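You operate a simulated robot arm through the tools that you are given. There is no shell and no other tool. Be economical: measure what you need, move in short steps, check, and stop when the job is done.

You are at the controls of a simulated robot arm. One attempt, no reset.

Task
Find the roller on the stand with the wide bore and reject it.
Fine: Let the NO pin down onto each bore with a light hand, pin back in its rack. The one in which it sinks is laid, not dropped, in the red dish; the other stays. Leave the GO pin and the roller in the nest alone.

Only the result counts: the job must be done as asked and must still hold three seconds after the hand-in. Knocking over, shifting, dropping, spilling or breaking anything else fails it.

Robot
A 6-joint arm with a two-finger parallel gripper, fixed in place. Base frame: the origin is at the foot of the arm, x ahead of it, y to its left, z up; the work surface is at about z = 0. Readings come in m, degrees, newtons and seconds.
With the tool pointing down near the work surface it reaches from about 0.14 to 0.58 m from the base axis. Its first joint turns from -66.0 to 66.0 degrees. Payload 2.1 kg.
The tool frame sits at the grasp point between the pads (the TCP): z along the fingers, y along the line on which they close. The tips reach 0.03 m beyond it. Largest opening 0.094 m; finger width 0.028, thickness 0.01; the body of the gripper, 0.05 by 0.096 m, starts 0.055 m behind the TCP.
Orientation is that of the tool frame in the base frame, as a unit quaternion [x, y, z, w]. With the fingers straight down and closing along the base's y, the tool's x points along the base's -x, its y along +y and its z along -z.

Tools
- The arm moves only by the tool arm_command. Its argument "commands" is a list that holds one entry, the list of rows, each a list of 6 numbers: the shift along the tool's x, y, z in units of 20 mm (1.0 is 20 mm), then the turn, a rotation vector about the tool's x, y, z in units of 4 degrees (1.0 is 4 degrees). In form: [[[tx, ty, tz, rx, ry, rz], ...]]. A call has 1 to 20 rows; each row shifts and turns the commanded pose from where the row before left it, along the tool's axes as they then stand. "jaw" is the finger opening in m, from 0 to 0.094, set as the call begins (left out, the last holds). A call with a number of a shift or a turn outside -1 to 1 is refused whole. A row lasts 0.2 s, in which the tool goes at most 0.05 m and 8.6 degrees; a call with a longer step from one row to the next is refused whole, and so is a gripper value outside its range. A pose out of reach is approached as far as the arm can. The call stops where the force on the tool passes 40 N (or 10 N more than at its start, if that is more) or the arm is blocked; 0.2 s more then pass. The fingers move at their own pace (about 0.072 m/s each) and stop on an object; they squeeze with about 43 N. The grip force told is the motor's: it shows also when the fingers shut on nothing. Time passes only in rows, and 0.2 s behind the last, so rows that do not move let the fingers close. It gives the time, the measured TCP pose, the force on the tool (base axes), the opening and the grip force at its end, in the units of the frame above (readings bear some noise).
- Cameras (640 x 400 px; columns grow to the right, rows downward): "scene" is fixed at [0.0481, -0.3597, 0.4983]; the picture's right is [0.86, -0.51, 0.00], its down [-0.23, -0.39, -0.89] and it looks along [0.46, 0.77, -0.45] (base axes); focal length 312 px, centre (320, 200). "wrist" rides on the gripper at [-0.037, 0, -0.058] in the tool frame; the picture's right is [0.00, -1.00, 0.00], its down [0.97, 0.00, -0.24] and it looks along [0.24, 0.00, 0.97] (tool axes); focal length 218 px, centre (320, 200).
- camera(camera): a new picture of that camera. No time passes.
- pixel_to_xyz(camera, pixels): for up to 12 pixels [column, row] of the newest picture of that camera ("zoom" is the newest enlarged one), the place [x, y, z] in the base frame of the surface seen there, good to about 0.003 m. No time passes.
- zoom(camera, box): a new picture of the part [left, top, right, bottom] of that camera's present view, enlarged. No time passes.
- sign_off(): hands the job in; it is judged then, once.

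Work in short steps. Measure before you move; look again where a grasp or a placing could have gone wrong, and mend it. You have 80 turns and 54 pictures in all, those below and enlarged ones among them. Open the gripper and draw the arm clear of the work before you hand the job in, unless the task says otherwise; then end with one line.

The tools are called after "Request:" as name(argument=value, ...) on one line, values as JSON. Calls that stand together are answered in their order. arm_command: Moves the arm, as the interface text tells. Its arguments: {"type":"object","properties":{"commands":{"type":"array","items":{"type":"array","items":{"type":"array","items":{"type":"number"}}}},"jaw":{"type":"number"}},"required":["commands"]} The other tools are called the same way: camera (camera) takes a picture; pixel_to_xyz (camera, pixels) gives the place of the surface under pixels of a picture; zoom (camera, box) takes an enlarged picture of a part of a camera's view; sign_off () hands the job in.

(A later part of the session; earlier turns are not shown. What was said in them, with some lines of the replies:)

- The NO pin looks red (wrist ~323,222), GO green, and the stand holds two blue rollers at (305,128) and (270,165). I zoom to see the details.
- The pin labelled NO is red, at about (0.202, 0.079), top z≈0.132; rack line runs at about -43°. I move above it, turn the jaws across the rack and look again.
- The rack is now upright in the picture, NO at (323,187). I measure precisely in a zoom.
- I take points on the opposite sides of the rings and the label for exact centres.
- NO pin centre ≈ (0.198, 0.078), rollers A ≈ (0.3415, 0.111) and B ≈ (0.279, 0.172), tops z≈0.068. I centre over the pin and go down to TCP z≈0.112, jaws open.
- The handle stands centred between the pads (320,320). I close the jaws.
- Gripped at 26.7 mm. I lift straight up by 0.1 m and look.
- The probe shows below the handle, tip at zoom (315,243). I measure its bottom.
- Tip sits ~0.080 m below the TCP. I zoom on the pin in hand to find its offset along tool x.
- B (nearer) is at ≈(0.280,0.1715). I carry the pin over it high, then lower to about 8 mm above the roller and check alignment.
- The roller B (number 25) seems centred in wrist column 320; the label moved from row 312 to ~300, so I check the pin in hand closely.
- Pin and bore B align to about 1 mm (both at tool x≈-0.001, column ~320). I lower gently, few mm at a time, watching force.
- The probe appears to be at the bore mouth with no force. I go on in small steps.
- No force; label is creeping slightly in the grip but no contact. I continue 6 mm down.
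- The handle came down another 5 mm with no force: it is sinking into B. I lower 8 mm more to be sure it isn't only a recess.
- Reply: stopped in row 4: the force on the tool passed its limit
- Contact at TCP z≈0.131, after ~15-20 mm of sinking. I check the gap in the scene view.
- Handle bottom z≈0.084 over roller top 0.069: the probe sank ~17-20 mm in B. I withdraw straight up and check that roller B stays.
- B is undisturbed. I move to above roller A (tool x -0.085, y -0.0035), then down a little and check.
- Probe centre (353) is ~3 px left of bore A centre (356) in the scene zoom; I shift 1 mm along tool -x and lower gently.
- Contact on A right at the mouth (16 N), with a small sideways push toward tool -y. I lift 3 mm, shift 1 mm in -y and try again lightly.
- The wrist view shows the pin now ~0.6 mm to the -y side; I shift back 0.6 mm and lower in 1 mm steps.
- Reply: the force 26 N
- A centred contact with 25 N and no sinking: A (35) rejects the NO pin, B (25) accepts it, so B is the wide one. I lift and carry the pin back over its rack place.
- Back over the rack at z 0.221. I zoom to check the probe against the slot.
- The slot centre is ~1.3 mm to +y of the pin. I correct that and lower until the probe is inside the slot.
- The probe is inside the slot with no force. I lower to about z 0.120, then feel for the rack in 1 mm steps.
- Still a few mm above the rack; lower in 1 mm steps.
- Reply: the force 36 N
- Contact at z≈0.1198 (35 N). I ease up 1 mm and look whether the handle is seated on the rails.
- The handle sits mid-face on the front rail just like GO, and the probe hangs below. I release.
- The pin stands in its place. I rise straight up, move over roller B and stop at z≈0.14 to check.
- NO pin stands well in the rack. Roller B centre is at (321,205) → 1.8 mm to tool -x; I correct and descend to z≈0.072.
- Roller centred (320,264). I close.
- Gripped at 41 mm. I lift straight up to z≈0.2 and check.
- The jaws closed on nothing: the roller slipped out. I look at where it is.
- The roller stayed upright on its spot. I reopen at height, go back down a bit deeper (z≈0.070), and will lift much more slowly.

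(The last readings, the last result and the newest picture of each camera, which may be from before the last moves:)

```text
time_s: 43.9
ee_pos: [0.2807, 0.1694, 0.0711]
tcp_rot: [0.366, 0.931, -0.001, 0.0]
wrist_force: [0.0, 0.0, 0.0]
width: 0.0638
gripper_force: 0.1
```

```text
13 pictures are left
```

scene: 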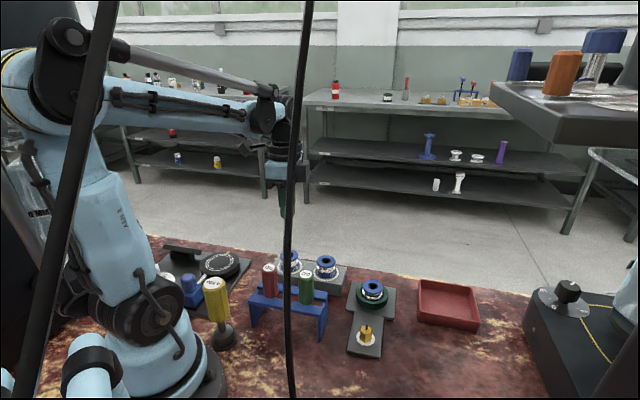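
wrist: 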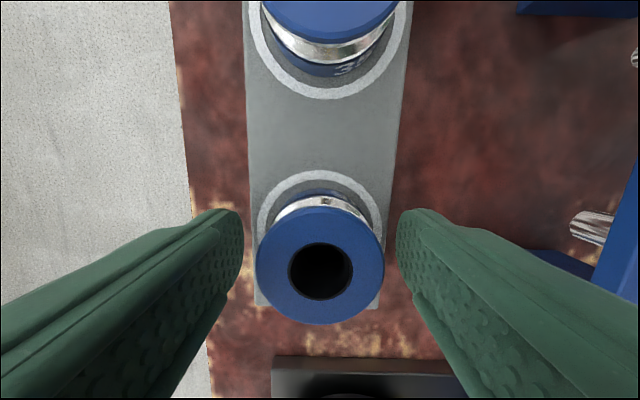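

Centred as before. Down 1.5 mm more, then close and lift slowly 6 mm.

Request:
arm_command(commands=[[[0, 0, 0.08, 0, 0, 0], [0, 0, 0, 0, 0, 0]]])

Request:
arm_command(commands=[[[0, 0, 0, 0, 0, 0], [0, 0, 0, 0, 0, 0], [0, 0, 0, 0, 0, 0], [0, 0, -0.03, 0, 0, 0], [0, 0, -0.03, 0, 0, 0], [0, 0, -0.04, 0, 0, 0], [0, 0, -0.05, 0, 0, 0], [0, 0, -0.05, 0, 0, 0], [0, 0, -0.05, 0, 0, 0], [0, 0, -0.05, 0, 0, 0], [0, 0, 0, 0, 0, 0]]], jaw=0.0)

Request:
camera(camera="wrist")

```text
time_s: 44.5
ee_pos: [0.2815, 0.1705, 0.0705]
tcp_rot: [0.366, 0.931, 0.0, 0.0]
wrist_force: [0.2, 1.2, -0.1]
width: 0.064
gripper_force: 0.0
```

```text
time_s: 46.9
ee_pos: [0.282, 0.1697, 0.0754]
tcp_rot: [0.366, 0.93, 0.0, 0.0]
wrist_force: [-0.7, -0.8, -2.1]
width: 0.0418
gripper_force: 43.3
```

```text
12 pictures are left
```

wrist: 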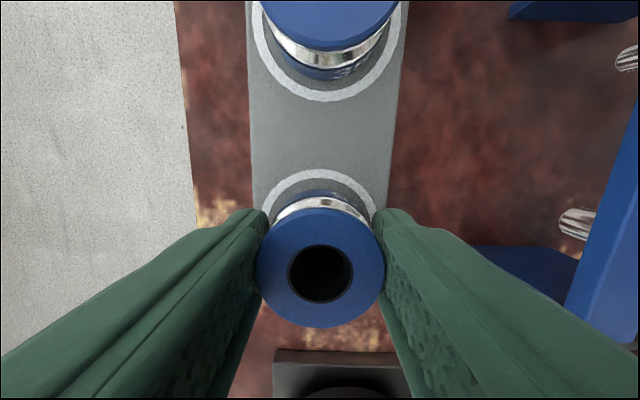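

The roller is coming along (same size in view, stand receding, ~2 N weight). I lift on at a gentle 4 mm per row.

Request:
arm_command(commands=[[[0, 0, -0.1, 0, 0, 0], [0, 0, -0.15, 0, 0, 0], [0, 0, -0.2, 0, 0, 0], [0, 0, -0.2, 0, 0, 0], [0, 0, -0.2, 0, 0, 0], [0, 0, -0.2, 0, 0, 0], [0, 0, -0.2, 0, 0, 0], [0, 0, -0.2, 0, 0, 0], [0, 0, -0.2, 0, 0, 0], [0, 0, -0.2, 0, 0, 0], [0, 0, -0.2, 0, 0, 0], [0, 0, -0.2, 0, 0, 0], [0, 0, -0.2, 0, 0, 0], [0, 0, -0.1, 0, 0, 0], [0, 0, 0, 0, 0, 0]]])

Request:
camera(camera="wrist")

```text
time_s: 50.1
ee_pos: [0.2813, 0.1703, 0.1269]
tcp_rot: [0.367, 0.93, 0.0, -0.001]
wrist_force: [-0.6, 0.2, -2.8]
width: 0.0416
gripper_force: 42.5
```

```text
11 pictures are left
```

wrist: 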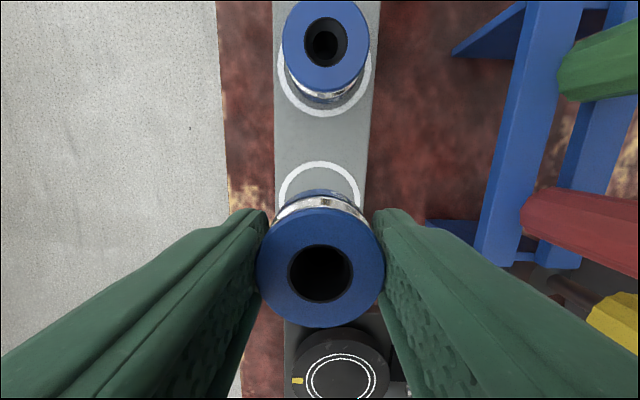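

Holding firmly; bottom at ≈0.092, clearing roller A (0.069) and the nest (≈0.05). I carry it toward the dish at moderate speed.

Request:
arm_command(commands=[[[-0.2, 0, 0, 0, 0, 0], [-0.4, 0, 0, 0, 0, 0], [-0.6, 0, 0, 0, 0, 0], [-0.8, -0.1, 0, 0, 0, 0], [-0.8, -0.1, 0, 0, 0, 0], [-0.8, -0.1, 0, 0, 0, 0], [-0.8, -0.1, 0, 0, 0, 0], [-0.8, -0.1, 0, 0, 0, 0], [-0.8, -0.1, 0, 0, 0, 0], [-0.8, -0.1, 0, 0, 0, 0], [-0.8, -0.1, 0, 0, 0, 0], [-0.8, -0.1, 0, 0, 0, 0], [-0.8, -0.1, 0, 0, 0, 0], [-0.8, -0.1, 0, 0, 0, 0], [-0.8, -0.1, 0, 0, 0, 0], [-0.6, -0.1, 0, 0, 0, 0], [-0.4, -0.1, 0, 0, 0, 0], [-0.2, 0, 0, 0, 0, 0], [0, 0, 0, 0, 0, 0]]])

Request:
camera(camera="wrist")

```text
time_s: 54.1
ee_pos: [0.4387, -0.0142, 0.1275]
tcp_rot: [0.367, 0.93, -0.001, 0.0]
wrist_force: [0.4, -0.5, -3.1]
width: 0.0413
gripper_force: 43.0
```

```text
10 pictures are left
```

wrist: 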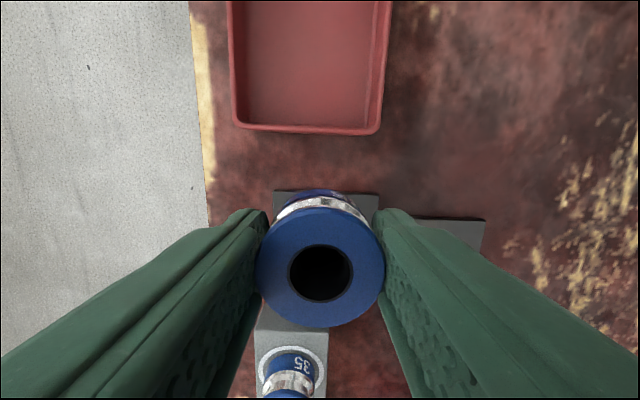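

Dish is square to the tool: near rim at row 130, sides at columns 234–381, so its centre is ≈99 mm along tool -x and +8 mm in y. I move there.

Request:
arm_command(commands=[[[-0.3, 0.1, 0, 0, 0, 0], [-0.6, 0.1, 0, 0, 0, 0], [-0.8, 0.1, 0, 0, 0, 0], [-0.8, 0.1, 0, 0, 0, 0], [-0.8, 0, 0, 0, 0, 0], [-0.8, 0, 0, 0, 0, 0], [-0.55, 0, 0, 0, 0, 0], [-0.3, 0, 0, 0, 0, 0], [0, 0, 0, 0, 0, 0]]])

Request:
camera(camera="wrist")

```text
time_s: 56.1
ee_pos: [0.5174, -0.0756, 0.1272]
tcp_rot: [0.366, 0.93, 0.001, 0.0]
wrist_force: [-0.4, -0.1, -2.1]
width: 0.0414
gripper_force: 43.5
```

```text
9 pictures are left
```

wrist: 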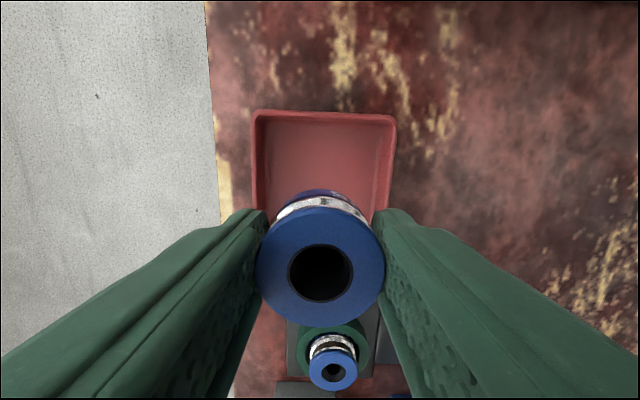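

Centre is 4 mm more along -x and 2.7 mm to -y. I correct and lower to z≈0.046.

Request:
arm_command(commands=[[[-0.2, -0.13, 0, 0, 0, 0], [0, 0, 0.15, 0, 0, 0], [0, 0, 0.3, 0, 0, 0], [0, 0, 0.3, 0, 0, 0], [0, 0, 0.3, 0, 0, 0], [0, 0, 0.3, 0, 0, 0], [0, 0, 0.3, 0, 0, 0], [0, 0, 0.3, 0, 0, 0], [0, 0, 0.3, 0, 0, 0], [0, 0, 0.3, 0, 0, 0], [0, 0, 0.3, 0, 0, 0], [0, 0, 0.3, 0, 0, 0], [0, 0, 0.3, 0, 0, 0], [0, 0, 0.3, 0, 0, 0], [0, 0, 0.2, 0, 0, 0], [0, 0, 0.1, 0, 0, 0], [0, 0, 0, 0, 0, 0]]])

Request:
zoom(camera="scene", box=[390, 220, 510, 340])

```text
time_s: 59.7
ee_pos: [0.5173, -0.0799, 0.0463]
tcp_rot: [0.367, 0.93, -0.001, -0.001]
wrist_force: [-0.1, 0.7, -2.8]
width: 0.0414
gripper_force: 43.2
```

```text
3.33 times, centred on (450, 280) of scene
```

zoom: 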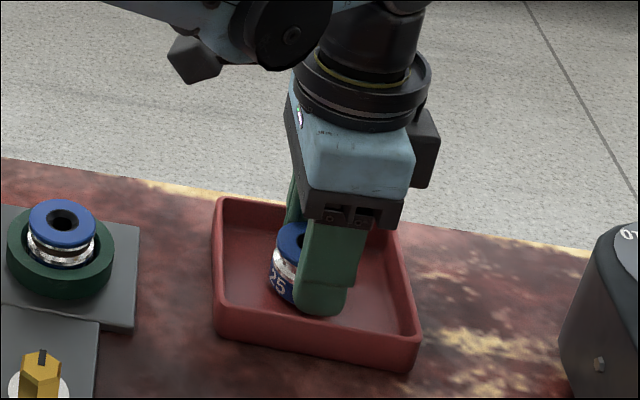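

Well inside the dish. I lower in 1 mm steps until contact.

Request:
arm_command(commands=[[[0, 0, 0.1, 0, 0, 0], [0, 0, 0.1, 0, 0, 0], [0, 0, 0.05, 0, 0, 0], [0, 0, 0.05, 0, 0, 0], [0, 0, 0, 0, 0, 0]]])

```text
time_s: 60.9
ee_pos: [0.5179, -0.0797, 0.0396]
tcp_rot: [0.367, 0.93, -0.001, 0.0]
wrist_force: [0.4, -0.2, -3.0]
width: 0.0413
gripper_force: 43.4
```

Request:
arm_command(commands=[[[0, 0, 0.05, 0, 0, 0], [0, 0, 0.05, 0, 0, 0], [0, 0, 0, 0, 0, 0]]])

```text
time_s: 61.7
ee_pos: [0.5179, -0.0798, 0.0384]
tcp_rot: [0.366, 0.931, 0.0, 0.001]
wrist_force: [-2.0, 0.8, 33.8]
width: 0.0412
gripper_force: 43.0
```

Contact with the dish floor at z≈0.038. I ease 0.6 mm and open just enough (0.054).

Request:
arm_command(commands=[[[0, 0, -0.03, 0, 0, 0], [0, 0, 0, 0, 0, 0]]])

Request:
arm_command(commands=[[[0, 0, 0, 0, 0, 0], [0, 0, 0, 0, 0, 0], [0, 0, 0, 0, 0, 0]]], jaw=0.054)

Request:
camera(camera="wrist")

```text
time_s: 62.3
ee_pos: [0.5174, -0.081, 0.0391]
tcp_rot: [0.366, 0.93, 0.0, 0.0]
wrist_force: [-1.7, 0.7, 33.9]
width: 0.0415
gripper_force: 42.9
```

```text
time_s: 63.1
ee_pos: [0.5189, -0.08, 0.0392]
tcp_rot: [0.366, 0.931, -0.001, 0.0]
wrist_force: [-0.4, -0.9, -0.5]
width: 0.0539
gripper_force: 0.2
```

```text
7 pictures are left
```

wrist: 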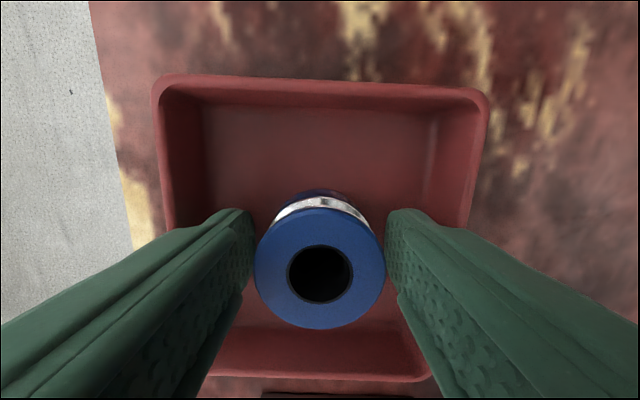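

The roller stands upright in the dish, pads free on both sides. I rise straight up and check everything.

Request:
arm_command(commands=[[[0, 0, -0.3, 0, 0, 0], [0, 0, -0.5, 0, 0, 0], [0, 0, -0.8, 0, 0, 0], [0, 0, -1, 0, 0, 0], [0, 0, -1, 0, 0, 0], [0, 0, -1, 0, 0, 0], [0, 0, -1, 0, 0, 0], [0, 0, -1, 0, 0, 0], [0, 0, -1, 0, 0, 0], [0, 0, -1, 0, 0, 0], [0, 0, 0, 0, 0, 0]]])

Request:
zoom(camera="scene", box=[220, 230, 490, 370])

```text
time_s: 65.5
ee_pos: [0.5173, -0.0798, 0.2112]
tcp_rot: [0.367, 0.93, 0.0, 0.0]
wrist_force: [0.1, -1.0, -0.5]
width: 0.0543
gripper_force: 0.1
```

```text
2.37 times, centred on (355, 300) of scene
```

zoom: 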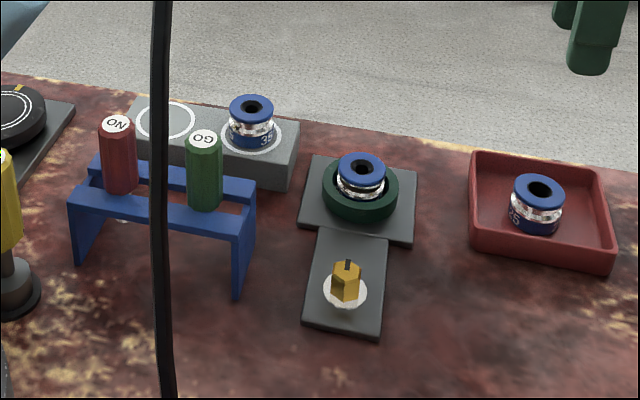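

Everything is in place: roller 25 stands in the red dish, roller 35 is on the stand, both pins are in the rack, the nest is untouched, and the arm is clear. I hand in.

Request:
sign_off()

```text
The job is handed in.
```

I rejected roller 25: the NO pin sank into its bore and stopped at the mouth of roller 35, so 25 now stands upright in the red dish, 35 is still on the stand, and the NO pin is back in its rack. The NO pin briefly met more than 40 N when it bottomed out in roller 25. On my first attempt to lift that roller it slipped from the jaws but stayed on its spot.
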